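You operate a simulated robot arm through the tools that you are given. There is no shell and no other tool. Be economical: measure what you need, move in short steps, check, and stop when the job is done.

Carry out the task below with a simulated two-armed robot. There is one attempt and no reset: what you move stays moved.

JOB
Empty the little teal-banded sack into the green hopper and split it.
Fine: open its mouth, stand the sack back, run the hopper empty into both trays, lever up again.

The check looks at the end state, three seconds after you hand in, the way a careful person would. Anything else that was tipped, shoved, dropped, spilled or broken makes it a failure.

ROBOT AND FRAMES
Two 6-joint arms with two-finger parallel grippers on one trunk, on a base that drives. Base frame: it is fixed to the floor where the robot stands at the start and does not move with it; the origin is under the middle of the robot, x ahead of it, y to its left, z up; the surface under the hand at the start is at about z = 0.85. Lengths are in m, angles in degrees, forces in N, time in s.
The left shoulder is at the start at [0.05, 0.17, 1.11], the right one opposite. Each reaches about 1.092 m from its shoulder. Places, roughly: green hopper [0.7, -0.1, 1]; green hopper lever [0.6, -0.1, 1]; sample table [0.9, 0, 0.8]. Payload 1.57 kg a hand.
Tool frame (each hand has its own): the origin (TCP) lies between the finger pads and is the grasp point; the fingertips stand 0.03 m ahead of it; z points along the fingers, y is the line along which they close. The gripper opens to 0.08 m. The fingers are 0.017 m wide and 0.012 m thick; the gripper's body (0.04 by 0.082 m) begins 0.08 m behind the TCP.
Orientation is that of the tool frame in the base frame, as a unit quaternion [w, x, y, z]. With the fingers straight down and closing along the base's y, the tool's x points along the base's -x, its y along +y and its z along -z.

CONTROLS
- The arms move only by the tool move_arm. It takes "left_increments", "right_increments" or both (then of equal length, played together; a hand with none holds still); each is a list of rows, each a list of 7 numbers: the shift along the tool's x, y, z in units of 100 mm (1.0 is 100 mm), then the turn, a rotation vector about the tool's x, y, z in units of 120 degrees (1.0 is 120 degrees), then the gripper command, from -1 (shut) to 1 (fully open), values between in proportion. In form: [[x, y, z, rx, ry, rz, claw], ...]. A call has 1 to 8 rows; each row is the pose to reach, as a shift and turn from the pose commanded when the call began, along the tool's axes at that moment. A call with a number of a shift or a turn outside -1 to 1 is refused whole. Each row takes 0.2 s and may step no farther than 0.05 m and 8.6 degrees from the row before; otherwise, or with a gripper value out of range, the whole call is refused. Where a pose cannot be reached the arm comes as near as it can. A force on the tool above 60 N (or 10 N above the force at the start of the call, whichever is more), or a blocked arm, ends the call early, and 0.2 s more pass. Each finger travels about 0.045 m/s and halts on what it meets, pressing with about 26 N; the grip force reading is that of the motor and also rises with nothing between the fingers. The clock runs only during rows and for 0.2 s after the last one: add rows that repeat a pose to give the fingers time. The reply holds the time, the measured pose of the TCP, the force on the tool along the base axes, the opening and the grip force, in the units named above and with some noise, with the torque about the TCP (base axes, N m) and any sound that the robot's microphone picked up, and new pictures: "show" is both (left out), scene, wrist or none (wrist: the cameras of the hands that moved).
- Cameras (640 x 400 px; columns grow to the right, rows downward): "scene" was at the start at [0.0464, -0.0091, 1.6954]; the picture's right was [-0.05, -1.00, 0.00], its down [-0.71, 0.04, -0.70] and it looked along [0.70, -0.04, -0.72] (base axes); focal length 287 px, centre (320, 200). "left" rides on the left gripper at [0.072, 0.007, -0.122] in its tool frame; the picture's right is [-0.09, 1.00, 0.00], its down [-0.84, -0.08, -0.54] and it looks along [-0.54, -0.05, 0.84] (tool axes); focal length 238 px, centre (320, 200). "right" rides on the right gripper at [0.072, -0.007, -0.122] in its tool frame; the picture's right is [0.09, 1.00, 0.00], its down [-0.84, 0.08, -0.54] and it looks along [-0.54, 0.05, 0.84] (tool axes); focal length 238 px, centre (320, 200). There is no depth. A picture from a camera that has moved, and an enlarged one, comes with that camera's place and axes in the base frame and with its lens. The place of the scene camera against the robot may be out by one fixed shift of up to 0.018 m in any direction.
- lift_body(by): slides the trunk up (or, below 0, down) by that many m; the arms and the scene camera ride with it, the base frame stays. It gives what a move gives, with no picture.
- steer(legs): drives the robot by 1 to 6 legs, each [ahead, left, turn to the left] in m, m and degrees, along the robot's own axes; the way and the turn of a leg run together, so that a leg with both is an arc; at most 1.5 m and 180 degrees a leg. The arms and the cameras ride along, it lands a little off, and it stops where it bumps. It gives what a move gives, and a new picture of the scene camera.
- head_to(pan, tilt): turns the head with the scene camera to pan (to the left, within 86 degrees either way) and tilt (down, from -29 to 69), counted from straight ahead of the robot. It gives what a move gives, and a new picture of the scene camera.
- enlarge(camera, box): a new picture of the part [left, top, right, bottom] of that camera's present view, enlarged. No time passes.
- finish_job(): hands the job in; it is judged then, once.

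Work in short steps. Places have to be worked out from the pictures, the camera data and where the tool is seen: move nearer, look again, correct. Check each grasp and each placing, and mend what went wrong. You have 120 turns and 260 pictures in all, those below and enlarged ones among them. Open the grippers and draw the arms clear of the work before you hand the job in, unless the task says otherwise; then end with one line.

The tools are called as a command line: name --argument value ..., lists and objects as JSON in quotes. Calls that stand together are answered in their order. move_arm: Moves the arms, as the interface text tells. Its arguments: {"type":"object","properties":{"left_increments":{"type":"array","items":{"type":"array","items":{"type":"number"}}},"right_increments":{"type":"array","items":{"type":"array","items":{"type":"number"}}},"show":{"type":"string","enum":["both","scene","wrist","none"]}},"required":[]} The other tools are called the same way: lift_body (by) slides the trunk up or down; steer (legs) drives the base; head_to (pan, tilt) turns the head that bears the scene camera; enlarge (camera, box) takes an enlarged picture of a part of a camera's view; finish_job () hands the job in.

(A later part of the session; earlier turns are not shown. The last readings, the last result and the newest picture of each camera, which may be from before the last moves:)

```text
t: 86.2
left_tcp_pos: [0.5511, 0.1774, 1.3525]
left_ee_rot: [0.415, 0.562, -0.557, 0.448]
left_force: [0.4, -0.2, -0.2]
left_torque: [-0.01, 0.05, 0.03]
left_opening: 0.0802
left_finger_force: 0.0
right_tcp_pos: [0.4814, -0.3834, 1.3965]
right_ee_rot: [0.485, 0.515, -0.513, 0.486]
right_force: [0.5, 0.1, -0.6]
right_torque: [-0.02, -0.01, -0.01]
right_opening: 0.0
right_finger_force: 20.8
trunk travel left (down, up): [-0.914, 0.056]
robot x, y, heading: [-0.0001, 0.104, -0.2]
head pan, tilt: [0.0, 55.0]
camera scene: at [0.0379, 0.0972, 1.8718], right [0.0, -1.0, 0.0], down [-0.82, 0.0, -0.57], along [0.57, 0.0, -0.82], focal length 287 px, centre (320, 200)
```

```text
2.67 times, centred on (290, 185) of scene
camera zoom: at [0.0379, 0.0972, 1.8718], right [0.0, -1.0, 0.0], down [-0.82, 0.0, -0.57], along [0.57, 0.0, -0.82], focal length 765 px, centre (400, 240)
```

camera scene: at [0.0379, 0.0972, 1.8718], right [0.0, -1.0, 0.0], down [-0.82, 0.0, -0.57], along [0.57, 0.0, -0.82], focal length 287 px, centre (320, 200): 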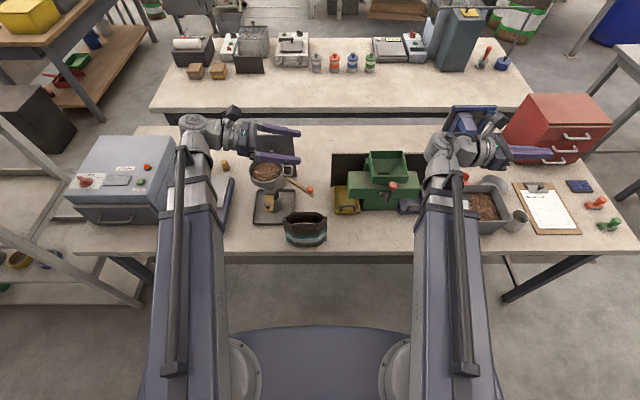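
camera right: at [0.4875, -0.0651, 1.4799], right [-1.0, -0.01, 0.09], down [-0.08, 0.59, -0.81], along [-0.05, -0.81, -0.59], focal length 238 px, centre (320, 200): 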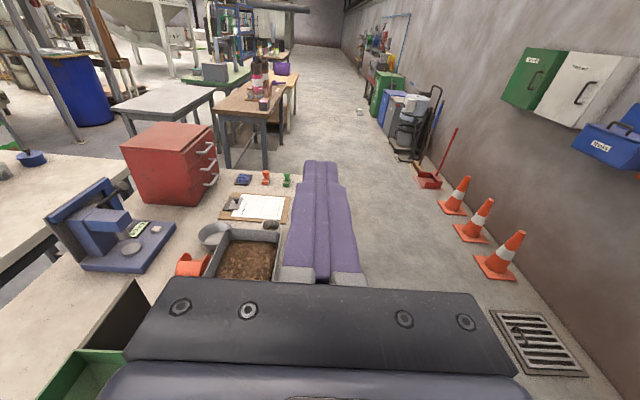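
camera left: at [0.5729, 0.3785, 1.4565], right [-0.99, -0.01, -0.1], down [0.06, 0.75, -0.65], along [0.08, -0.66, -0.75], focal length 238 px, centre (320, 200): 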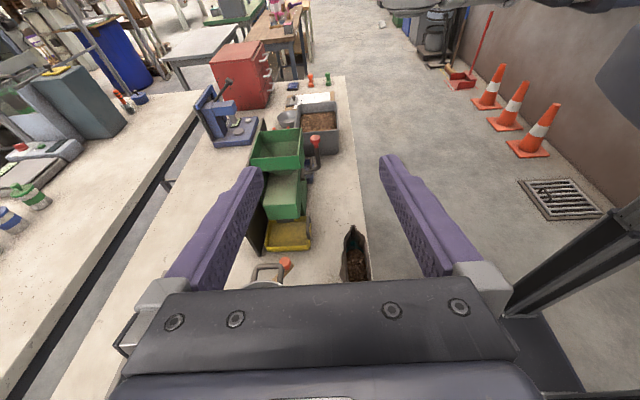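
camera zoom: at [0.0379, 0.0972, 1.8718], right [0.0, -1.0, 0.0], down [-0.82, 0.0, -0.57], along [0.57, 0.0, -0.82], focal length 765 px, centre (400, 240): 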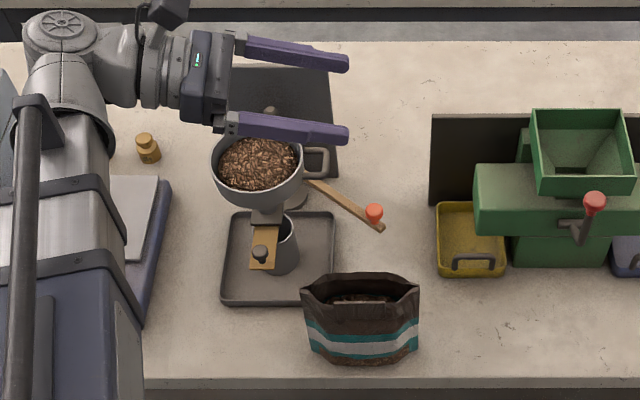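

The grinder looks as before. Now pull the left hand back to x≈0.45 and push the right forward to begin its swing.

move_arm --left_increments '[[0, 0.4, 0, 0, 0, 0, 1], [0, 0.8, 0, 0, 0, 0, 1], [0, 1.0, 0, 0, 0, 0, 1]]' --right_increments '[[0, -0.4, 0, 0, 0, 0, -1], [0, -0.8, 0, 0, 0, 0, -1], [0, -1.0, 0, 0, 0, 0, -1]]' --show "none"

move_arm --right_increments '[[0, -0.12, -0.12, 0.07, 0, 0, 0], [0, -0.25, -0.25, 0.14, 0, 0, 1], [0, -0.37, -0.37, 0.21, 0, 0, 1], [0, -0.5, -0.5, 0.28, 0, 0, 1], [0, -0.62, -0.62, 0.35, 0, 0, 1], [0, -0.75, -0.75, 0.42, 0, 0, 1], [0, -0.87, -0.87, 0.49, 0, 0, 1], [0, -1, -1, 0.56, 0, 0, 1]]' --show "scene"

```text
t: 87.0
left_tcp_pos: [0.4491, 0.1774, 1.3524]
left_ee_rot: [0.415, 0.562, -0.558, 0.448]
left_force: [0.8, -0.2, 0.3]
left_torque: [0.03, -0.02, 0.02]
left_opening: 0.0803
left_finger_force: 0.1
left hand out of reach, approached as far as the arm can: row 3
right_tcp_pos: [0.5823, -0.3819, 1.3972]
right_ee_rot: [-0.486, -0.514, 0.514, -0.486]
right_force: [0.0, -0.4, -0.4]
right_torque: [0.03, 0.01, 0.01]
right_opening: 0.0
right_finger_force: 20.7
trunk travel left (down, up): [-0.914, 0.056]
robot x, y, heading: [0.002, 0.1049, -0.0]
head pan, tilt: [0.0, 55.0]
```

```text
t: 88.8
left_tcp_pos: [0.4506, 0.1747, 1.3526]
left_ee_rot: [0.415, 0.562, -0.557, 0.449]
left_force: [0.4, 0.4, -0.3]
left_torque: [0.0, -0.01, -0.01]
left_opening: 0.0797
left_finger_force: 0.0
right_tcp_pos: [0.6834, -0.2842, 1.404]
right_ee_rot: [0.118, 0.697, -0.159, 0.689]
right_force: [0.4, -0.9, -0.5]
right_torque: [0.01, 0.02, 0.01]
right_opening: 0.0798
right_finger_force: 0.1
trunk travel left (down, up): [-0.914, 0.056]
robot x, y, heading: [0.0003, 0.1034, 0.2]
head pan, tilt: [0.0, 55.0]
camera scene: at [0.038, 0.0986, 1.8718], right [0.0, -1.0, 0.0], down [-0.82, 0.0, -0.57], along [0.57, 0.0, -0.82], focal length 287 px, centre (320, 200)
```

scene: 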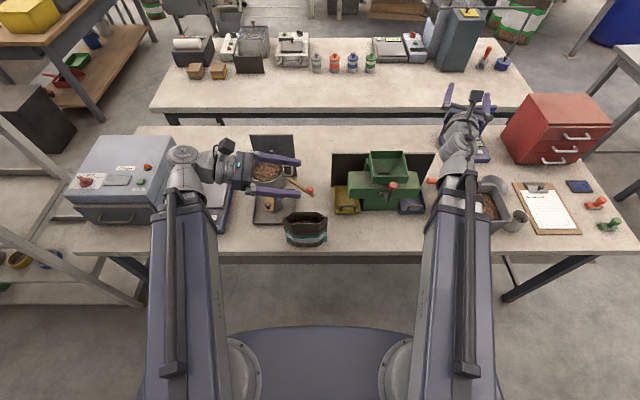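

The swing works. Continue.

move_arm --right_increments '[[0, -0.11, -0.05, 0.07, 0, 0, 1], [0, -0.23, -0.1, 0.14, 0, 0, 1], [0, -0.34, -0.15, 0.21, 0, 0, 1], [0, -0.46, -0.2, 0.28, 0, 0, 1], [0, -0.57, -0.24, 0.35, 0, 0, 1], [0, -0.69, -0.29, 0.42, 0, 0, 1], [0, -0.8, -0.34, 0.49, 0, 0, 1], [0, -0.92, -0.39, 0.56, 0, 0, 1]]' --show "none"

move_arm --right_increments '[[0, -0.16, 0, 0.064, 0, 0, 1], [0, -0.33, 0, 0.128, 0, 0, 1], [0, -0.5, 0, 0.192, 0, 0, 1], [0, -0.66, 0, 0.256, 0, 0, 1], [0, -0.83, 0, 0.32, 0, 0, 1], [0, -0.98, 0, 0.384, 0, 0, 1]]' --show "scene"

```text
t: 90.6
left_tcp_pos: [0.4511, 0.1762, 1.3537]
left_ee_rot: [0.416, 0.561, -0.558, 0.448]
left_force: [-0.6, -0.8, -0.7]
left_torque: [-0.01, -0.01, -0.01]
left_opening: 0.0799
left_finger_force: 0.0
right_tcp_pos: [0.6813, -0.1833, 1.4172]
right_ee_rot: [-0.287, 0.647, 0.25, 0.661]
right_force: [-0.9, 0.0, 0.2]
right_torque: [0.0, -0.01, -0.01]
right_opening: 0.08
right_finger_force: 0.0
right hand out of reach, approached as far as the arm can: row 1, 2, 3, 4, 5, 6, 7, 8
trunk travel left (down, up): [-0.914, 0.056]
robot x, y, heading: [0.0023, 0.1039, -0.3]
head pan, tilt: [0.0, 55.0]
```

```text
t: 92.0
left_tcp_pos: [0.4513, 0.1753, 1.3539]
left_ee_rot: [0.416, 0.562, -0.558, 0.448]
left_force: [1.2, -0.2, -0.3]
left_torque: [0.0, -0.01, -0.03]
left_opening: 0.0799
left_finger_force: 0.2
right_tcp_pos: [0.6146, -0.1122, 1.4207]
right_ee_rot: [0.515, -0.485, -0.486, -0.514]
right_force: [0.0, 0.5, 0.3]
right_torque: [0.03, 0.0, -0.02]
right_opening: 0.0802
right_finger_force: 0.1
trunk travel left (down, up): [-0.914, 0.056]
robot x, y, heading: [0.0027, 0.1056, -0.1]
head pan, tilt: [0.0, 55.0]
camera scene: at [0.0383, 0.0991, 1.8718], right [0.0, -1.0, 0.0], down [-0.82, 0.0, -0.57], along [0.57, 0.0, -0.82], focal length 287 px, centre (320, 200)
```

scene: 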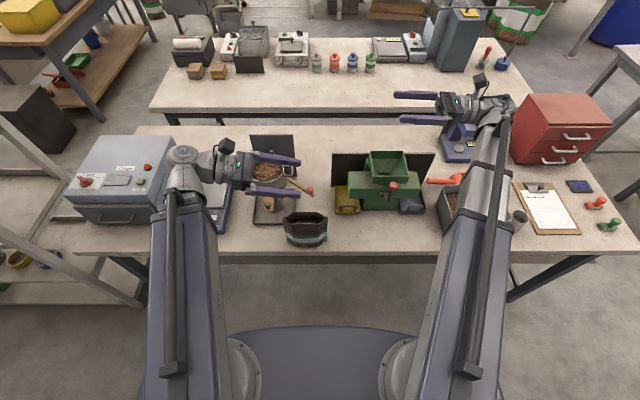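

Right hand now points +y, camera on top. I tilt it ~15° down and move toward the sack's right side; close the left gripper so it clears the sack.

move_arm --right_increments '[[-0.2, -0.25, 0.3, 0, -0.05, 0, 1], [-0.39, -0.5, 0.6, 0, -0.1, 0, 1], [-0.55, -0.69, 0.9, 0, -0.15, 0, 1], [-0.55, -0.69, 0.95, 0, -0.15, 0, 1], [-0.55, -0.69, 0.95, 0, -0.15, 0, 1]]' --left_increments '[[0, 0, 0, 0, 0, 0, -1], [0, 0, 0, 0, 0, 0, -1], [0, 0, 0, 0, 0, 0, -1], [0, 0, 0, 0, 0, 0, -1], [0, 0, 0, 0, 0, 0, -1]]' --show "none"

lift_body --by -0.2

enlarge --camera "right" --box '[120, 60, 520, 310]'

enlarge --camera "scene" --box '[180, 60, 500, 260]'

```text
t: 93.2
left_tcp_pos: [0.4509, 0.1756, 1.3533]
left_ee_rot: [0.415, 0.562, -0.557, 0.449]
left_force: [0.2, 0.5, 0.0]
left_torque: [0.01, 0.01, 0.01]
left_opening: 0.0
left_finger_force: 14.5
right_tcp_pos: [0.5435, -0.0194, 1.3529]
right_ee_rot: [-0.434, 0.557, 0.562, 0.43]
right_force: [1.0, 1.0, -0.1]
right_torque: [0.04, -0.02, -0.01]
right_opening: 0.0801
right_finger_force: 0.0
right hand out of reach, approached as far as the arm can: row 1, 2, 3, 4, 5
trunk travel left (down, up): [-0.914, 0.056]
robot x, y, heading: [-0.0029, 0.1032, -0.0]
head pan, tilt: [0.0, 55.0]
```

```text
t: 95.4
left_tcp_pos: [0.4506, 0.1751, 1.154]
left_ee_rot: [0.415, 0.562, -0.558, 0.448]
left_force: [-0.5, 0.8, -0.4]
left_torque: [-0.01, 0.0, -0.02]
left_opening: 0.0
left_finger_force: 21.8
right_tcp_pos: [0.5441, -0.0194, 1.1534]
right_ee_rot: [-0.434, 0.557, 0.562, 0.43]
right_force: [0.2, -0.4, 0.3]
right_torque: [0.01, -0.01, -0.02]
right_opening: 0.08
right_finger_force: 0.1
trunk travel left (down, up): [-0.714, 0.256]
robot x, y, heading: [-0.0011, 0.1037, -0.1]
head pan, tilt: [0.0, 55.0]
```

```text
1.60 times, centred on (320, 185) of right
camera zoom: at [0.5379, -0.1187, 1.2542], right [1.0, 0.03, 0.09], down [0.09, -0.74, -0.67], along [0.04, 0.68, -0.73], focal length 381 px, centre (320, 224)
```

zoom: 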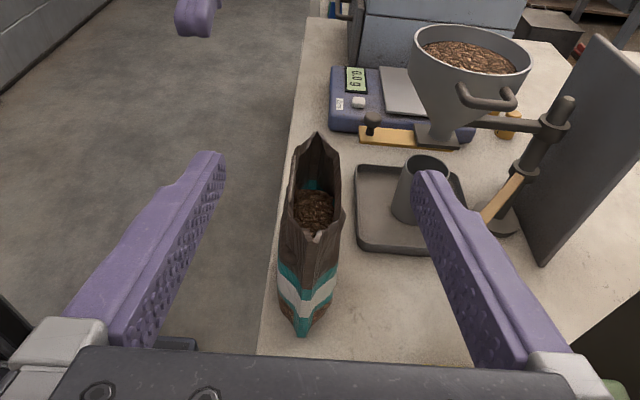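

```text
2.00 times, centred on (340, 160) of scene
camera zoom: at [0.0378, 0.0989, 1.6719], right [0.0, -1.0, 0.0], down [-0.82, 0.0, -0.57], along [0.57, 0.0, -0.82], focal length 574 px, centre (280, 280)
```

zoom: 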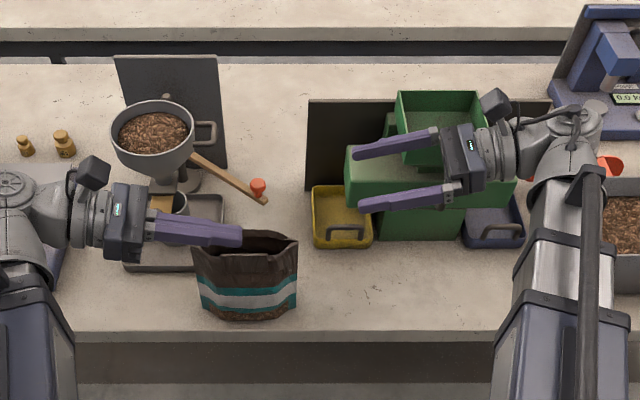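

Sack centre line x≈0.546. I shift the right hand to x≈0.53 to pass the lever knob safely, then lower to z≈0.948.

move_arm --right_increments '[[0, -0.14, 0, 0, 0, 0, 1]]' --show "none"

lift_body --by -0.205

enlarge --camera "right" --box '[120, 60, 520, 310]'

enlarge --camera "scene" --box '[180, 60, 500, 260]'

```text
t: 95.8
left_tcp_pos: [0.4513, 0.1772, 1.1544]
left_ee_rot: [0.416, 0.561, -0.558, 0.448]
left_force: [0.0, 0.2, 0.1]
left_torque: [-0.01, 0.01, 0.0]
left_opening: 0.0
left_finger_force: 21.2
right_tcp_pos: [0.5301, -0.0201, 1.1537]
right_ee_rot: [-0.433, 0.557, 0.563, 0.43]
right_force: [-0.1, 0.0, 0.5]
right_torque: [0.0, 0.03, 0.02]
right_opening: 0.08
right_finger_force: 0.1
trunk travel left (down, up): [-0.714, 0.256]
robot x, y, heading: [0.0001, 0.106, -0.1]
head pan, tilt: [0.0, 55.0]
```

```text
t: 98.0
left_tcp_pos: [0.4509, 0.175, 0.9481]
left_ee_rot: [0.416, 0.561, -0.558, 0.448]
left_force: [0.9, -0.6, -0.5]
left_torque: [0.0, 0.01, 0.0]
left_opening: 0.0001
left_finger_force: 21.2
right_tcp_pos: [0.5313, -0.0196, 0.9491]
right_ee_rot: [-0.434, 0.557, 0.563, 0.43]
right_force: [-0.4, 0.3, -0.1]
right_torque: [0.05, 0.0, 0.0]
right_opening: 0.0799
right_finger_force: 0.2
trunk travel left (down, up): [-0.509, 0.461]
robot x, y, heading: [-0.0, 0.101, -0.4]
head pan, tilt: [0.0, 55.0]
```

```text
1.60 times, centred on (320, 185) of right
camera zoom: at [0.5245, -0.1192, 1.0492], right [1.0, 0.03, 0.09], down [0.09, -0.74, -0.67], along [0.04, 0.68, -0.73], focal length 381 px, centre (320, 224)
```

zoom: 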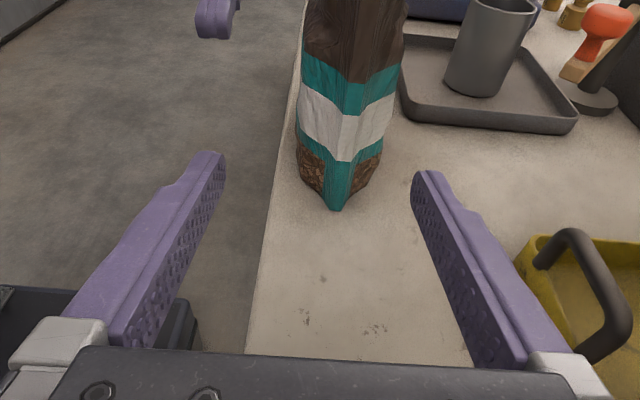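

```text
2.00 times, centred on (340, 160) of scene
camera zoom: at [0.0379, 0.0989, 1.4669], right [0.0, -1.0, 0.0], down [-0.82, 0.0, -0.57], along [0.57, 0.0, -0.82], focal length 574 px, centre (280, 280)
```

zoom: 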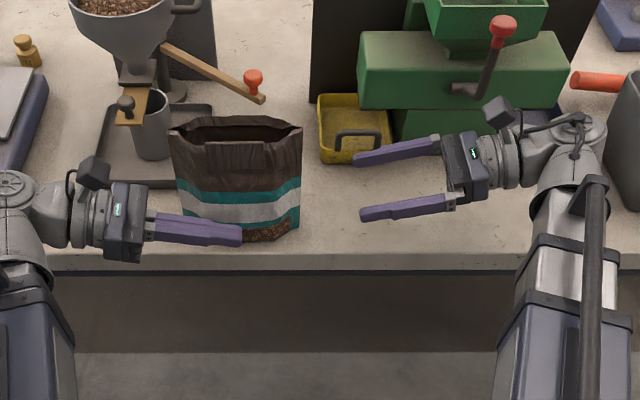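

Clear path. Slide in 0.10 toward the sack, centring on x = 0.546.

move_arm --right_increments '[[0.06, 0.15, 0.24, 0, 0, 0, 1], [0.127, 0.15, 0.484, 0, 0, 0, 1], [0.19, 0.15, 0.726, 0, 0, 0, 1], [0.254, 0.15, 0.968, 0, 0, 0, 1]]' --show "none"

enlarge --camera "right" --box '[120, 60, 520, 310]'

```text
t: 99.0
left_tcp_pos: [0.4508, 0.1751, 0.9483]
left_ee_rot: [0.415, 0.562, -0.557, 0.448]
left_force: [-0.1, -1.0, 0.4]
left_torque: [0.02, 0.03, 0.0]
left_opening: 0.0
left_finger_force: 21.3
right_tcp_pos: [0.5428, 0.0808, 0.9473]
right_ee_rot: [-0.433, 0.557, 0.562, 0.43]
right_force: [0.7, 0.0, 0.3]
right_torque: [-0.02, -0.01, 0.02]
right_opening: 0.0801
right_finger_force: 0.2
trunk travel left (down, up): [-0.509, 0.461]
robot x, y, heading: [0.0003, 0.1036, -0.0]
head pan, tilt: [0.0, 55.0]
```

```text
1.60 times, centred on (320, 185) of right
camera zoom: at [0.5378, -0.019, 1.0491], right [1.0, 0.03, 0.09], down [0.08, -0.74, -0.67], along [0.04, 0.68, -0.73], focal length 381 px, centre (320, 224)
```

zoom: 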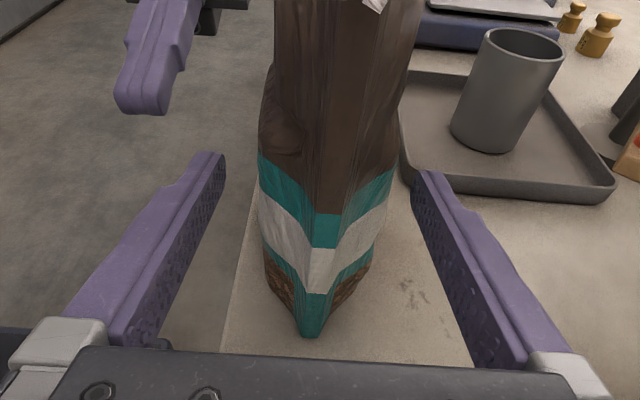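

Well straddled; slide 0.05 further in, shift +4 mm in x, then close.

move_arm --right_increments '[[0.045, 0.04, 0.17, 0, 0, 0, 1], [0.09, 0.05, 0.34, 0, 0, 0, 1], [0.13, 0.05, 0.5, 0, 0, 0, 1]]' --show "none"

enlarge --camera "right" --box '[120, 60, 520, 310]'

enlarge --camera "scene" --box '[220, 120, 420, 245]'

```text
t: 99.8
left_tcp_pos: [0.4504, 0.1762, 0.9472]
left_ee_rot: [0.415, 0.562, -0.557, 0.449]
left_force: [0.4, -0.2, -0.4]
left_torque: [0.01, 0.01, -0.01]
left_opening: 0.0
left_finger_force: 21.3
right_tcp_pos: [0.5486, 0.1311, 0.9486]
right_ee_rot: [-0.435, 0.556, 0.563, 0.43]
right_force: [0.9, -0.8, -0.2]
right_torque: [0.0, -0.02, 0.01]
right_opening: 0.0799
right_finger_force: 0.1
trunk travel left (down, up): [-0.509, 0.461]
robot x, y, heading: [-0.0008, 0.1028, -0.1]
head pan, tilt: [0.0, 55.0]
```

```text
1.60 times, centred on (320, 185) of right
camera zoom: at [0.5431, 0.0316, 1.0493], right [1.0, 0.03, 0.09], down [0.09, -0.73, -0.67], along [0.04, 0.68, -0.73], focal length 381 px, centre (320, 224)
```

zoom: 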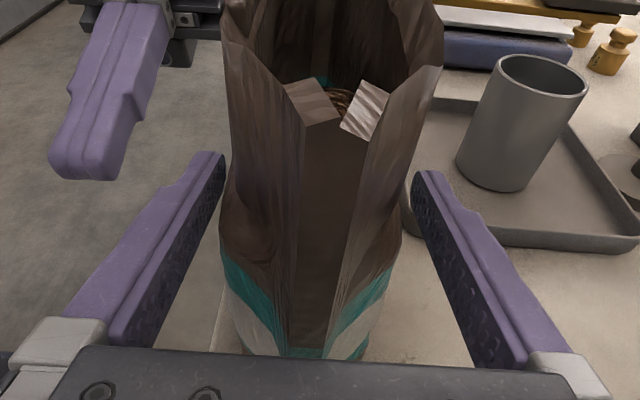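

```text
3.20 times, centred on (320, 182) of scene
camera zoom: at [0.0379, 0.0989, 1.4668], right [0.0, -1.0, 0.0], down [-0.82, 0.0, -0.57], along [0.57, 0.0, -0.82], focal length 918 px, centre (320, 256)
```

zoom: 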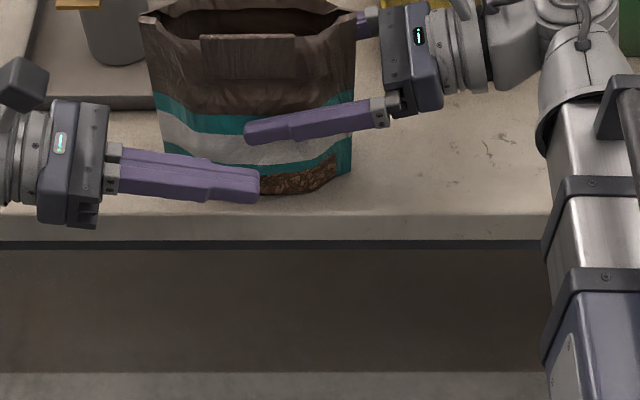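

The fingers straddle the sack at the band height. Close the right gripper.

move_arm --right_increments '[[0, 0, 0, 0, 0, 0, -0.2], [0, 0, 0, 0, 0, 0, -1], [0, 0, 0, 0, 0, 0, -1], [0, 0, 0, 0, 0, 0, -1], [0, 0, 0, 0, 0, 0, -1]]' --show "wrist"

```text
t: 101.0
left_tcp_pos: [0.4515, 0.176, 0.948]
left_ee_rot: [0.416, 0.561, -0.558, 0.448]
left_force: [0.0, 0.2, -0.2]
left_torque: [0.04, 0.01, 0.01]
left_opening: 0.0
left_finger_force: 22.0
right_tcp_pos: [0.5492, 0.1307, 0.9483]
right_ee_rot: [-0.434, 0.557, 0.562, 0.43]
right_force: [-1.3, 0.9, 0.5]
right_torque: [0.02, 0.06, 0.01]
right_opening: 0.0621
right_finger_force: 25.9
trunk travel left (down, up): [-0.509, 0.461]
robot x, y, heading: [0.0008, 0.106, 0.1]
head pan, tilt: [0.0, 55.0]
camera right: at [0.543, 0.0316, 1.0494], right [1.0, 0.03, 0.09], down [0.09, -0.73, -0.67], along [0.04, 0.68, -0.73], focal length 238 px, centre (320, 200)
```

right: 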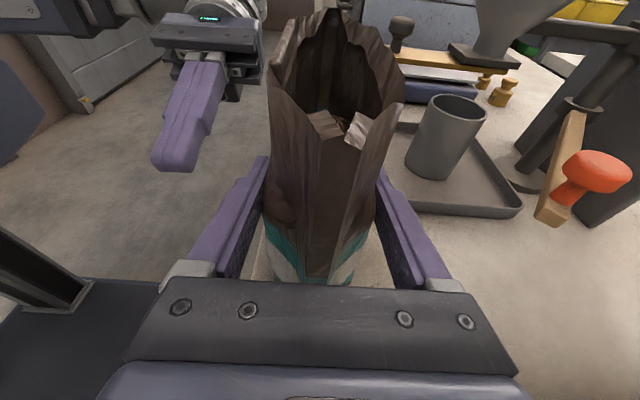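

Firm grip (62 mm). Lift a little and check.

lift_body --by 0.05

enlarge --camera "scene" --box '[220, 120, 420, 245]'

```text
t: 101.9
left_tcp_pos: [0.4509, 0.1757, 0.9981]
left_ee_rot: [0.415, 0.562, -0.557, 0.448]
left_force: [0.1, 0.0, -0.3]
left_torque: [0.02, -0.04, 0.0]
left_opening: 0.0
left_finger_force: 21.7
right_tcp_pos: [0.5491, 0.1305, 0.9977]
right_ee_rot: [-0.435, 0.556, 0.562, 0.431]
right_force: [0.0, -0.4, -5.2]
right_torque: [-0.11, -0.01, 0.01]
right_opening: 0.0617
right_finger_force: 25.7
trunk travel left (down, up): [-0.559, 0.411]
robot x, y, heading: [0.0023, 0.1037, -0.2]
head pan, tilt: [0.0, 55.0]
```

```text
3.20 times, centred on (320, 182) of scene
camera zoom: at [0.0384, 0.0989, 1.5168], right [0.0, -1.0, 0.0], down [-0.82, 0.0, -0.57], along [0.57, 0.0, -0.82], focal length 918 px, centre (320, 256)
```

zoom: 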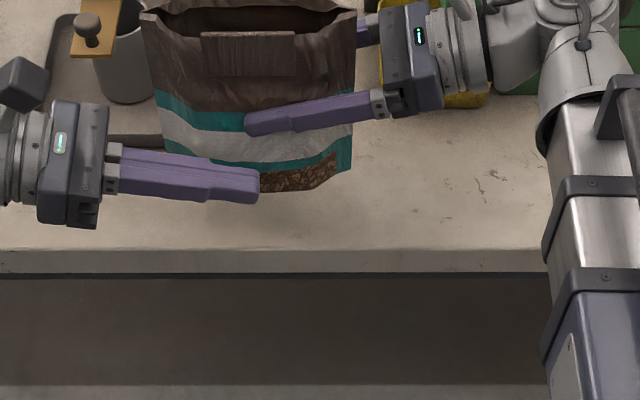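

The sack hangs steady (about 5 N). Raise to z≈1.23 and drive 0.1 m right, which also eases the reach over the hopper.

lift_body --by 0.237

steer --legs '[[0, -0.1, 0]]'

```text
t: 104.4
left_tcp_pos: [0.4515, 0.1754, 1.2343]
left_ee_rot: [0.416, 0.562, -0.558, 0.448]
left_force: [-1.1, 0.4, 0.1]
left_torque: [0.01, -0.01, 0.0]
left_opening: 0.0
left_finger_force: 21.5
right_tcp_pos: [0.5496, 0.1309, 1.236]
right_ee_rot: [-0.435, 0.556, 0.563, 0.43]
right_force: [-0.6, -0.1, -4.9]
right_torque: [-0.13, 0.01, 0.0]
right_opening: 0.0618
right_finger_force: 25.8
trunk travel left (down, up): [-0.796, 0.174]
robot x, y, heading: [0.0009, 0.1011, 0.0]
head pan, tilt: [0.0, 55.0]
```

```text
t: 105.5
left_tcp_pos: [0.4507, 0.0738, 1.235]
left_ee_rot: [0.415, 0.562, -0.558, 0.448]
left_force: [0.1, -0.6, 0.3]
left_torque: [0.02, 0.01, 0.01]
left_opening: 0.0003
left_finger_force: 21.5
right_tcp_pos: [0.5498, 0.0294, 1.2353]
right_ee_rot: [-0.435, 0.556, 0.563, 0.43]
right_force: [-0.1, -0.3, -5.0]
right_torque: [-0.11, -0.03, 0.01]
right_opening: 0.0617
right_finger_force: 25.9
trunk travel left (down, up): [-0.796, 0.174]
robot x, y, heading: [-0.0021, 0.0029, -0.3]
head pan, tilt: [0.0, 55.0]
camera scene: at [0.0381, -0.0037, 1.7538], right [0.0, -1.0, 0.0], down [-0.82, 0.0, -0.57], along [0.57, 0.0, -0.82], focal length 287 px, centre (320, 200)
```

scene: 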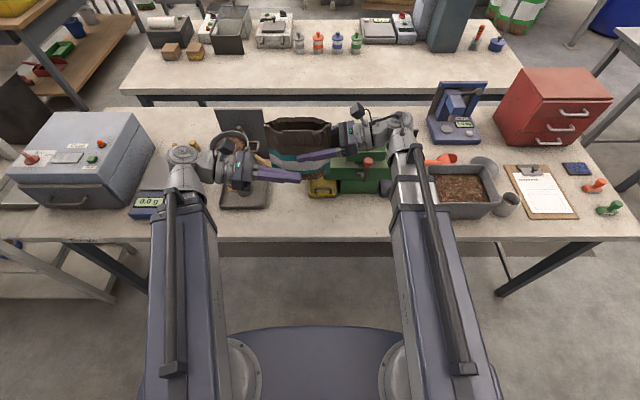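

Steady. Move the sack forward over the left of the splitter (x +0.26) in gentle rows.

move_arm --right_increments '[[0, 0.2, 0, 0, 0, 0, -1], [0, 0.45, 0, 0, 0, 0, -1], [0, 0.7, 0, 0, 0, 0, -1], [0, 1.0, 0, 0, 0, 0, -1]]' --show "none"

move_arm --right_increments '[[0, 0.25, 0, 0, 0, 0, -1], [0, 0.5, 0, 0, 0, 0, -1], [0, 0.75, 0, 0, 0, 0, -1], [0, 1.0, 0, 0, 0, 0, -1]]' --show "none"

move_arm --right_increments '[[0, 0.2, 0, 0, 0, 0, -1], [0, 0.4, 0, 0, 0, 0, -1], [0, 0.6, 0, 0, 0, 0, -1]]' --show "scene"

```text
t: 106.5
left_tcp_pos: [0.4511, 0.0755, 1.2341]
left_ee_rot: [0.415, 0.562, -0.557, 0.448]
left_force: [0.8, 0.4, 0.4]
left_torque: [0.0, 0.01, 0.01]
left_opening: 0.0001
left_finger_force: 21.0
right_tcp_pos: [0.6493, 0.0314, 1.2343]
right_ee_rot: [-0.434, 0.557, 0.564, 0.429]
right_force: [1.3, 0.0, -4.9]
right_torque: [-0.09, -0.02, -0.04]
right_opening: 0.0619
right_finger_force: 25.9
trunk travel left (down, up): [-0.796, 0.174]
robot x, y, heading: [0.002, 0.0015, -0.4]
head pan, tilt: [0.0, 55.0]
```

```text
t: 107.5
left_tcp_pos: [0.4514, 0.0766, 1.2346]
left_ee_rot: [0.415, 0.563, -0.557, 0.448]
left_force: [0.4, 0.3, 0.1]
left_torque: [0.0, -0.01, -0.04]
left_opening: 0.0001
left_finger_force: 21.2
right_tcp_pos: [0.7512, 0.0344, 1.2351]
right_ee_rot: [-0.435, 0.556, 0.563, 0.429]
right_force: [0.6, 1.1, -5.0]
right_torque: [-0.1, -0.01, -0.02]
right_opening: 0.0618
right_finger_force: 26.1
trunk travel left (down, up): [-0.796, 0.174]
robot x, y, heading: [0.0024, 0.0064, -0.4]
head pan, tilt: [0.0, 55.0]
```

```text
t: 108.3
left_tcp_pos: [0.4524, 0.0751, 1.2343]
left_ee_rot: [0.415, 0.563, -0.558, 0.448]
left_force: [0.6, 0.6, 0.1]
left_torque: [0.01, -0.02, -0.01]
left_opening: 0.0002
left_finger_force: 21.3
right_tcp_pos: [0.8097, 0.0339, 1.235]
right_ee_rot: [-0.435, 0.556, 0.562, 0.431]
right_force: [-0.1, 0.3, -3.8]
right_torque: [-0.11, 0.0, -0.01]
right_opening: 0.0621
right_finger_force: 26.0
trunk travel left (down, up): [-0.796, 0.174]
robot x, y, heading: [0.0018, 0.005, -0.1]
head pan, tilt: [0.0, 55.0]
camera scene: at [0.0392, -0.0013, 1.7538], right [0.0, -1.0, 0.0], down [-0.82, 0.0, -0.57], along [0.57, 0.0, -0.82], focal length 287 px, centre (320, 200)
```

scene: 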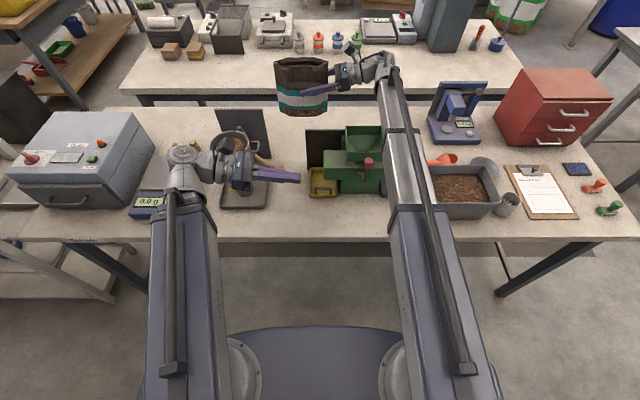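

The hopper is now unobstructed; I re-measure its rim from the scene camera before moving over it.

enlarge --camera "scene" --box '[300, 90, 420, 210]'

enlarge --camera "right" --box '[0, 0, 640, 400]'

```text
3.33 times, centred on (360, 150) of scene
camera zoom: at [0.0392, -0.0013, 1.7538], right [0.0, -1.0, 0.0], down [-0.82, 0.0, -0.57], along [0.57, 0.0, -0.82], focal length 957 px, centre (187, 367)
```

zoom: 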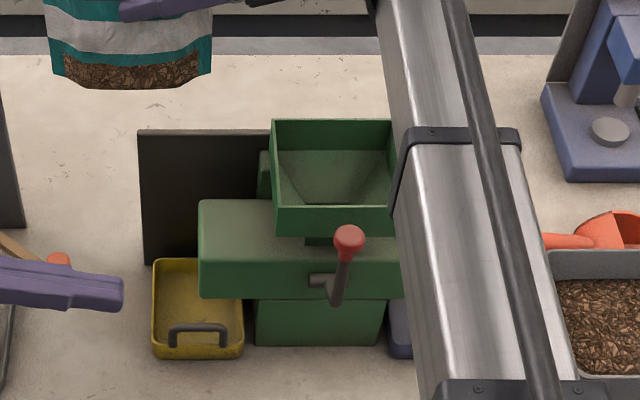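

```text
1.00 times, centred on (320, 200) of right (not enlarged: the box is as wide or as high as the picture)
camera zoom: at [0.8051, -0.0656, 1.3355], right [1.0, 0.03, 0.09], down [0.09, -0.73, -0.67], along [0.04, 0.68, -0.73], focal length 238 px, centre (320, 200)
```

zoom: 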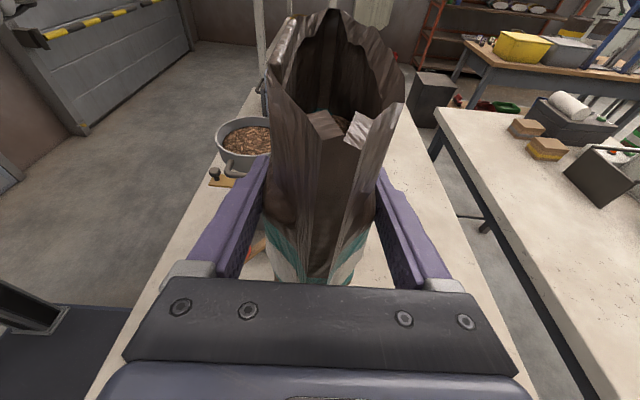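

Rim confirmed: x 0.68–0.805, y −0.085…−0.208, z 1.094. Move the sack sideways over it.

move_arm --right_increments '[[-0.064, 0, -0.242, 0, 0, 0, -1], [-0.127, 0, -0.484, 0, 0, 0, -1], [-0.19, 0, -0.726, 0, 0, 0, -1], [-0.254, 0, -0.968, 0, 0, 0, -1]]' --show "none"

move_arm --right_increments '[[-0.057, 0, -0.215, 0, 0, 0, -1], [-0.113, 0, -0.43, 0, 0, 0, -1], [-0.17, 0, -0.645, 0, 0, 0, -1], [-0.226, 0, -0.86, 0, 0, 0, -1]]' --show "scene"

enlarge --camera "scene" --box '[280, 50, 440, 210]'

```text
t: 109.3
left_tcp_pos: [0.4503, 0.0764, 1.2353]
left_ee_rot: [0.415, 0.562, -0.558, 0.448]
left_force: [0.2, 0.6, -0.8]
left_torque: [0.02, 0.02, 0.0]
left_opening: 0.0
left_finger_force: 21.2
right_tcp_pos: [0.8105, -0.0668, 1.235]
right_ee_rot: [-0.433, 0.557, 0.562, 0.431]
right_force: [-0.5, -0.3, -4.3]
right_torque: [-0.11, 0.0, 0.0]
right_opening: 0.0619
right_finger_force: 25.9
trunk travel left (down, up): [-0.796, 0.174]
robot x, y, heading: [-0.0014, 0.0019, 0.0]
head pan, tilt: [0.0, 55.0]
```

```text
t: 110.3
left_tcp_pos: [0.4509, 0.0762, 1.2343]
left_ee_rot: [0.415, 0.562, -0.558, 0.448]
left_force: [0.0, 0.6, -0.4]
left_torque: [-0.03, 0.01, 0.02]
left_opening: 0.0
left_finger_force: 20.9
right_tcp_pos: [0.8126, -0.1559, 1.2338]
right_ee_rot: [-0.435, 0.556, 0.562, 0.431]
right_force: [0.6, 0.8, -5.0]
right_torque: [-0.05, 0.01, 0.01]
right_opening: 0.0617
right_finger_force: 26.4
trunk travel left (down, up): [-0.796, 0.174]
robot x, y, heading: [-0.001, 0.0011, -0.1]
head pan, tilt: [0.0, 55.0]
camera scene: at [0.0384, -0.0019, 1.7538], right [0.0, -1.0, 0.0], down [-0.82, 0.0, -0.57], along [0.57, 0.0, -0.82], focal length 287 px, centre (320, 200)
```

scene: 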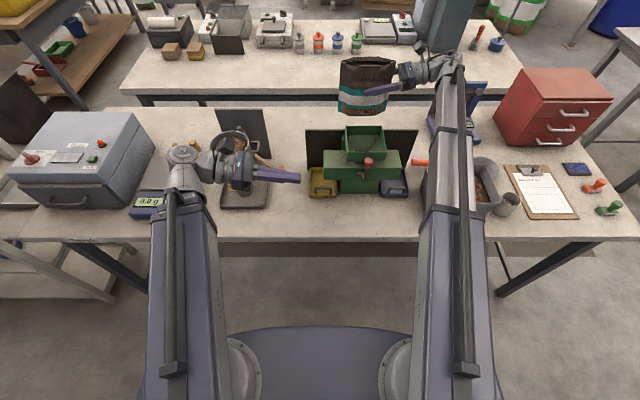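

```text
2.50 times, centred on (360, 130) of scene
camera zoom: at [0.0384, -0.0019, 1.7538], right [0.0, -1.0, 0.0], down [-0.82, 0.0, -0.57], along [0.57, 0.0, -0.82], focal length 718 px, centre (220, 375)
```

zoom: 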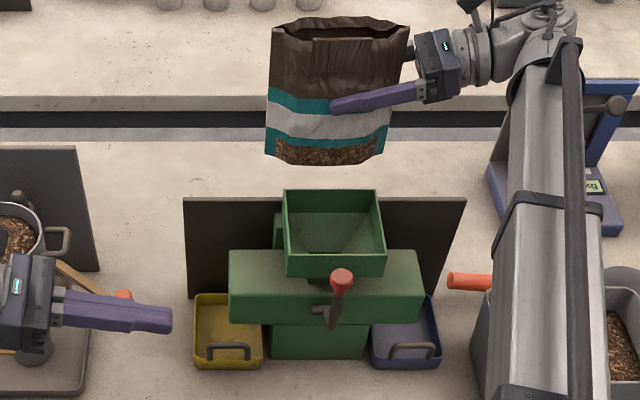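

Positioned over the hopper. Begin tipping back toward the robot: first 48°.

move_arm --right_increments '[[0, 0, 0, 0, 0, -0.05, -1], [0, 0, 0, 0, 0, -0.1, -1], [0, 0, 0, 0, 0, -0.15, -1], [0, 0, 0, 0, 0, -0.2, -1], [0, 0, 0, 0, 0, -0.25, -1], [0, 0, 0, 0, 0, -0.3, -1], [0, 0, 0, 0, 0, -0.35, -1], [0, 0, 0, 0, 0, -0.4, -1]]' --show "none"

enlarge --camera "scene" --box '[280, 50, 440, 210]'

```text
t: 112.1
left_tcp_pos: [0.4507, 0.0755, 1.2352]
left_ee_rot: [0.415, 0.562, -0.558, 0.448]
left_force: [-0.1, -0.1, -0.4]
left_torque: [-0.01, 0.02, 0.01]
left_opening: 0.0
left_finger_force: 21.4
right_tcp_pos: [0.811, -0.1558, 1.2351]
right_ee_rot: [-0.222, 0.278, 0.741, 0.57]
right_force: [-0.4, 0.5, -3.6]
right_torque: [-0.06, 0.07, -0.01]
right_opening: 0.062
right_finger_force: 26.0
trunk travel left (down, up): [-0.796, 0.174]
robot x, y, heading: [0.0033, 0.0058, -0.0]
head pan, tilt: [0.0, 55.0]
```

```text
2.50 times, centred on (360, 130) of scene
camera zoom: at [0.0384, -0.0014, 1.7538], right [0.0, -1.0, 0.0], down [-0.82, 0.0, -0.57], along [0.57, 0.0, -0.82], focal length 718 px, centre (220, 375)
```

zoom: 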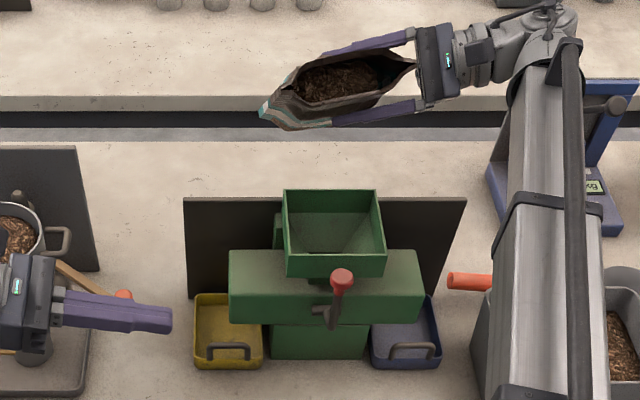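

Chips still inside. I shift 16 mm toward −y (so the low corner lands well inside the hopper) and tip to about 75°.

move_arm --right_increments '[[0, 0, -0.08, 0, 0, -0.04, -1], [0, 0, -0.165, 0, 0, -0.08, -1], [0, 0, -0.165, 0, 0, -0.12, -1], [0, 0, -0.165, 0, 0, -0.16, -1], [0, 0, -0.165, 0, 0, -0.2, -1], [0, 0, -0.165, 0, 0, -0.225, -1], [0, 0, -0.165, 0, 0, -0.225, -1]]' --show "none"

enlarge --camera "scene" --box '[280, 50, 440, 210]'

```text
t: 113.7
left_tcp_pos: [0.4499, 0.0757, 1.2354]
left_ee_rot: [0.415, 0.562, -0.558, 0.447]
left_force: [-0.3, 0.5, -0.1]
left_torque: [-0.02, 0.04, -0.02]
left_opening: 0.0
left_finger_force: 21.4
right_tcp_pos: [0.8104, -0.1697, 1.2349]
right_ee_rot: [-0.082, 0.098, 0.785, 0.606]
right_force: [-0.5, -0.5, -3.4]
right_torque: [-0.03, 0.08, 0.03]
right_opening: 0.061
right_finger_force: 26.0
right hand out of reach, approached as far as the arm can: row 2, 3, 4, 5, 6, 7
trunk travel left (down, up): [-0.796, 0.174]
robot x, y, heading: [-0.0028, 0.0017, -0.3]
head pan, tilt: [0.0, 55.0]
```

```text
2.50 times, centred on (360, 130) of scene
camera zoom: at [0.0382, -0.0015, 1.7538], right [0.0, -1.0, 0.0], down [-0.82, 0.0, -0.57], along [0.57, 0.0, -0.82], focal length 718 px, centre (220, 375)
```

zoom: 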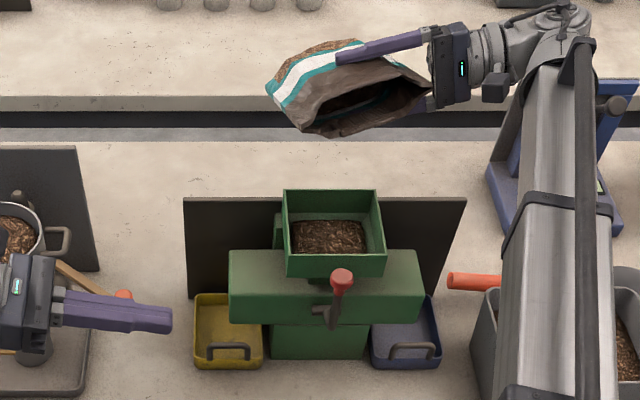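

Most poured cleanly into the hopper with no spill visible. Continue tipping to about 120°.

move_arm --right_increments '[[0, 0, 0, 0, 0, -0.05, -1], [0, 0, 0, 0, 0, -0.1, -1], [0, 0, 0, 0, 0, -0.15, -1], [0, 0, 0, 0, 0, -0.2, -1], [0, 0, 0, 0, 0, -0.25, -1], [0, 0, 0, 0, 0, -0.3, -1], [0, 0, 0, 0, 0, -0.35, -1], [0, 0, 0, 0, 0, -0.4, -1]]' --show "none"

enlarge --camera "scene" --box '[280, 50, 440, 210]'

```text
t: 115.5
left_tcp_pos: [0.4517, 0.0752, 1.2352]
left_ee_rot: [0.415, 0.562, -0.558, 0.448]
left_force: [0.0, 0.0, -0.9]
left_torque: [-0.02, 0.03, -0.03]
left_opening: 0.0001
left_finger_force: 21.2
right_tcp_pos: [0.8097, -0.1714, 1.2356]
right_ee_rot: [-0.067, 0.077, 0.788, 0.607]
right_force: [0.8, 0.1, -2.6]
right_torque: [-0.07, 0.07, 0.0]
right_opening: 0.0614
right_finger_force: 26.2
right hand out of reach, approached as far as the arm can: row 1, 2, 3, 4, 5, 6, 7, 8
trunk travel left (down, up): [-0.796, 0.174]
robot x, y, heading: [0.0009, 0.0036, 0.4]
head pan, tilt: [0.0, 55.0]
```

```text
2.50 times, centred on (360, 130) of scene
camera zoom: at [0.0382, -0.0014, 1.7538], right [0.0, -1.0, 0.0], down [-0.82, 0.0, -0.57], along [0.57, 0.0, -0.82], focal length 718 px, centre (220, 375)
```

zoom: 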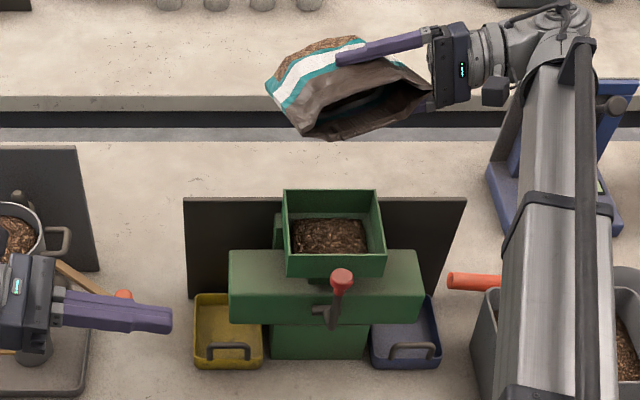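

The roll limit stops me at ~78° here; the other roll direction has the long range. I roll back upright, raise a bit, and will pour the rest toward +x from the front side.

move_arm --right_increments '[[0, 0, 0, 0, 0, 0.05, -1], [0, 0, 0, 0, 0, 0.12, -1], [0, 0, 0, 0, 0, 0.19, -1], [0, 0, 0, 0, 0, 0.26, -1], [0, 0, 0, 0, 0, 0.33, -1], [0, 0, 0, 0, 0, 0.4, -1], [0, 0, 0, 0, 0, 0.47, -1], [0, 0, 0, 0, 0, 0.54, -1]]' --show "none"

lift_body --by 0.06

enlarge --camera "scene" --box '[280, 30, 440, 210]'

```text
t: 117.3
left_tcp_pos: [0.4515, 0.0753, 1.2346]
left_ee_rot: [0.415, 0.562, -0.557, 0.448]
left_force: [-1.1, -0.1, 0.7]
left_torque: [-0.01, 0.0, 0.01]
left_opening: 0.0
left_finger_force: 21.1
right_tcp_pos: [0.8102, -0.1712, 1.2358]
right_ee_rot: [-0.384, 0.488, 0.622, 0.477]
right_force: [-0.3, 0.4, -3.0]
right_torque: [-0.07, 0.02, 0.0]
right_opening: 0.061
right_finger_force: 25.8
trunk travel left (down, up): [-0.796, 0.174]
robot x, y, heading: [0.0027, 0.0031, -0.0]
head pan, tilt: [0.0, 55.0]
```

```text
t: 118.3
left_tcp_pos: [0.4518, 0.0757, 1.2949]
left_ee_rot: [0.415, 0.563, -0.557, 0.448]
left_force: [0.1, 0.0, -0.3]
left_torque: [0.0, -0.02, -0.02]
left_opening: 0.0
left_finger_force: 21.2
right_tcp_pos: [0.8117, -0.1714, 1.2959]
right_ee_rot: [-0.383, 0.488, 0.622, 0.478]
right_force: [0.3, -0.3, -3.2]
right_torque: [-0.08, 0.02, 0.0]
right_opening: 0.0611
right_finger_force: 26.2
trunk travel left (down, up): [-0.856, 0.114]
robot x, y, heading: [0.0014, 0.0035, -0.2]
head pan, tilt: [0.0, 55.0]
```

```text
2.22 times, centred on (360, 120) of scene
camera zoom: at [0.0384, -0.0015, 1.8138], right [0.0, -1.0, 0.0], down [-0.82, 0.0, -0.57], along [0.57, 0.0, -0.82], focal length 638 px, centre (231, 378)
```

zoom: 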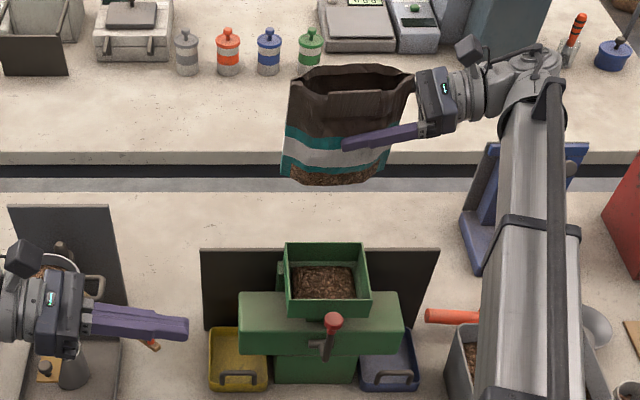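

Level the sack fully, then bring it back to x≈0.66 at this height.

move_arm --right_increments '[[0, 0, 0, 0, 0, 0.06, -1], [0, 0, 0, 0, 0, 0.117, -1]]' --show "none"

move_arm --right_increments '[[0, -0.25, 0, 0, 0, 0, -1], [0, -0.5, 0, 0, 0, 0, -1], [0, -0.75, 0, 0, 0, 0, -1], [0, -1.0, 0, 0, 0, 0, -1]]' --show "none"

move_arm --right_increments '[[0, -0.25, 0.05, 0, 0, 0, -1], [0, -0.5, 0.1, 0, 0, 0, -1]]' --show "none"

enlarge --camera "scene" --box '[280, 50, 440, 230]'

enlarge --camera "right" --box '[0, 0, 640, 400]'

```text
t: 118.9
left_tcp_pos: [0.4499, 0.0746, 1.2956]
left_ee_rot: [0.414, 0.563, -0.557, 0.449]
left_force: [-0.3, -0.2, -0.2]
left_torque: [0.01, -0.03, -0.04]
left_opening: 0.0
left_finger_force: 21.0
right_tcp_pos: [0.8108, -0.1712, 1.2954]
right_ee_rot: [-0.439, 0.56, 0.557, 0.428]
right_force: [-0.1, -0.6, -2.6]
right_torque: [-0.07, -0.01, -0.01]
right_opening: 0.0612
right_finger_force: 25.6
trunk travel left (down, up): [-0.856, 0.114]
robot x, y, heading: [-0.0016, 0.0044, -0.1]
head pan, tilt: [0.0, 55.0]
```

```text
t: 119.9
left_tcp_pos: [0.4511, 0.0763, 1.2945]
left_ee_rot: [0.415, 0.562, -0.558, 0.448]
left_force: [0.6, 0.2, 0.2]
left_torque: [0.0, -0.03, -0.03]
left_opening: 0.0
left_finger_force: 21.2
right_tcp_pos: [0.71, -0.1725, 1.2956]
right_ee_rot: [-0.439, 0.559, 0.558, 0.428]
right_force: [0.1, 0.3, -2.3]
right_torque: [-0.05, -0.02, -0.01]
right_opening: 0.0613
right_finger_force: 25.8
trunk travel left (down, up): [-0.856, 0.114]
robot x, y, heading: [0.0004, 0.0057, -0.1]
head pan, tilt: [0.0, 55.0]
```

```text
t: 120.5
left_tcp_pos: [0.4515, 0.0762, 1.2946]
left_ee_rot: [0.415, 0.563, -0.557, 0.449]
left_force: [0.1, 0.3, -0.2]
left_torque: [0.03, -0.06, -0.03]
left_opening: 0.0
left_finger_force: 21.3
right_tcp_pos: [0.6608, -0.1627, 1.2955]
right_ee_rot: [-0.438, 0.56, 0.559, 0.427]
right_force: [-0.3, -1.1, -2.4]
right_torque: [-0.09, 0.02, -0.03]
right_opening: 0.0612
right_finger_force: 26.3
trunk travel left (down, up): [-0.856, 0.114]
robot x, y, heading: [-0.0001, 0.0055, -0.2]
head pan, tilt: [0.0, 55.0]
```

```text
2.22 times, centred on (360, 140) of scene
camera zoom: at [0.0379, -0.0013, 1.8138], right [0.0, -1.0, 0.0], down [-0.82, 0.0, -0.57], along [0.57, 0.0, -0.82], focal length 638 px, centre (231, 333)
```

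zoom: 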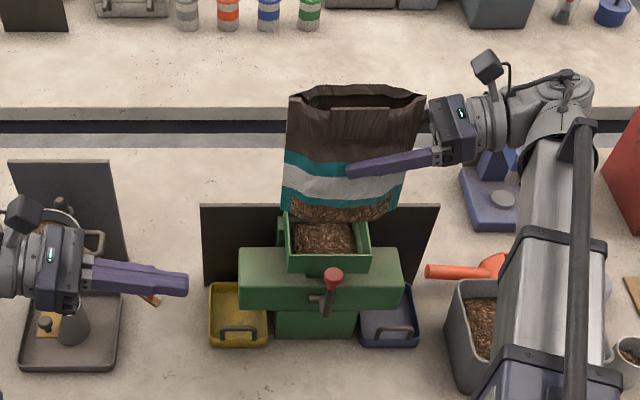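

```text
1.00 times, centred on (320, 200) of right (not enlarged: the box is as wide or as high as the picture)
camera zoom: at [0.6573, -0.2617, 1.3964], right [1.0, 0.03, 0.08], down [0.07, -0.73, -0.67], along [0.03, 0.68, -0.73], focal length 238 px, centre (320, 200)
```

zoom: 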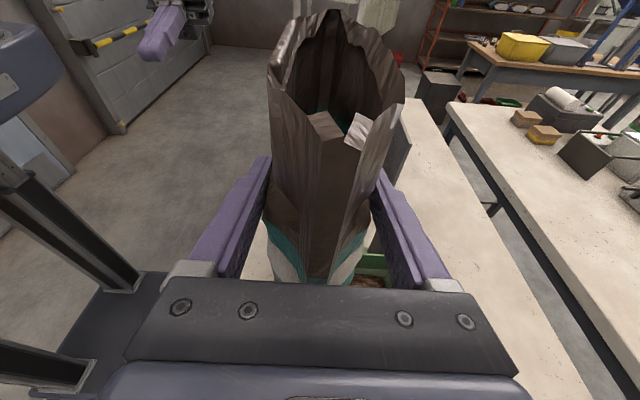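

Now tip toward +x: first 67°.

move_arm --right_increments '[[0, 0, 0, 0, 0, 0.07, -1], [0, 0, 0, 0, 0, 0.14, -1], [0, 0, 0, 0, 0, 0.21, -1], [0, 0, 0, 0, 0, 0.28, -1], [0, 0, 0, 0, 0, 0.35, -1], [0, 0, 0, 0, 0, 0.42, -1], [0, 0, 0, 0, 0, 0.49, -1], [0, 0, 0, 0, 0, 0.56, -1]]' --show "none"

lift_body --by -0.05

enlarge --camera "scene" --box '[280, 50, 440, 230]'

```text
t: 122.3
left_tcp_pos: [0.4509, 0.0763, 1.2951]
left_ee_rot: [0.415, 0.562, -0.557, 0.449]
left_force: [0.7, -1.0, 0.0]
left_torque: [-0.01, 0.0, 0.01]
left_opening: 0.0
left_finger_force: 21.4
right_tcp_pos: [0.6605, -0.1634, 1.296]
right_ee_rot: [-0.601, 0.776, 0.154, 0.113]
right_force: [0.0, -0.8, -2.9]
right_torque: [-0.07, -0.05, -0.04]
right_opening: 0.061
right_finger_force: 26.0
trunk travel left (down, up): [-0.856, 0.114]
robot x, y, heading: [0.0006, 0.0043, -0.2]
head pan, tilt: [0.0, 55.0]
```

```text
t: 123.2
left_tcp_pos: [0.4504, 0.0757, 1.2452]
left_ee_rot: [0.414, 0.563, -0.557, 0.449]
left_force: [-1.2, 0.1, -0.6]
left_torque: [0.03, 0.01, -0.02]
left_opening: 0.0005
left_finger_force: 21.6
right_tcp_pos: [0.66, -0.1624, 1.2467]
right_ee_rot: [-0.602, 0.775, 0.156, 0.114]
right_force: [-0.8, -0.9, -3.3]
right_torque: [-0.08, -0.08, 0.02]
right_opening: 0.061
right_finger_force: 25.6
trunk travel left (down, up): [-0.806, 0.164]
robot x, y, heading: [0.001, 0.0032, -0.1]
head pan, tilt: [0.0, 55.0]
```

```text
2.22 times, centred on (360, 140) of scene
camera zoom: at [0.038, -0.0014, 1.7638], right [0.0, -1.0, 0.0], down [-0.82, 0.0, -0.57], along [0.57, 0.0, -0.82], focal length 638 px, centre (231, 333)
```

zoom: 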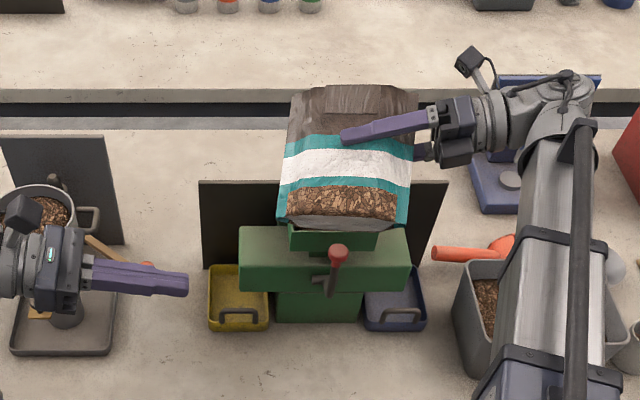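

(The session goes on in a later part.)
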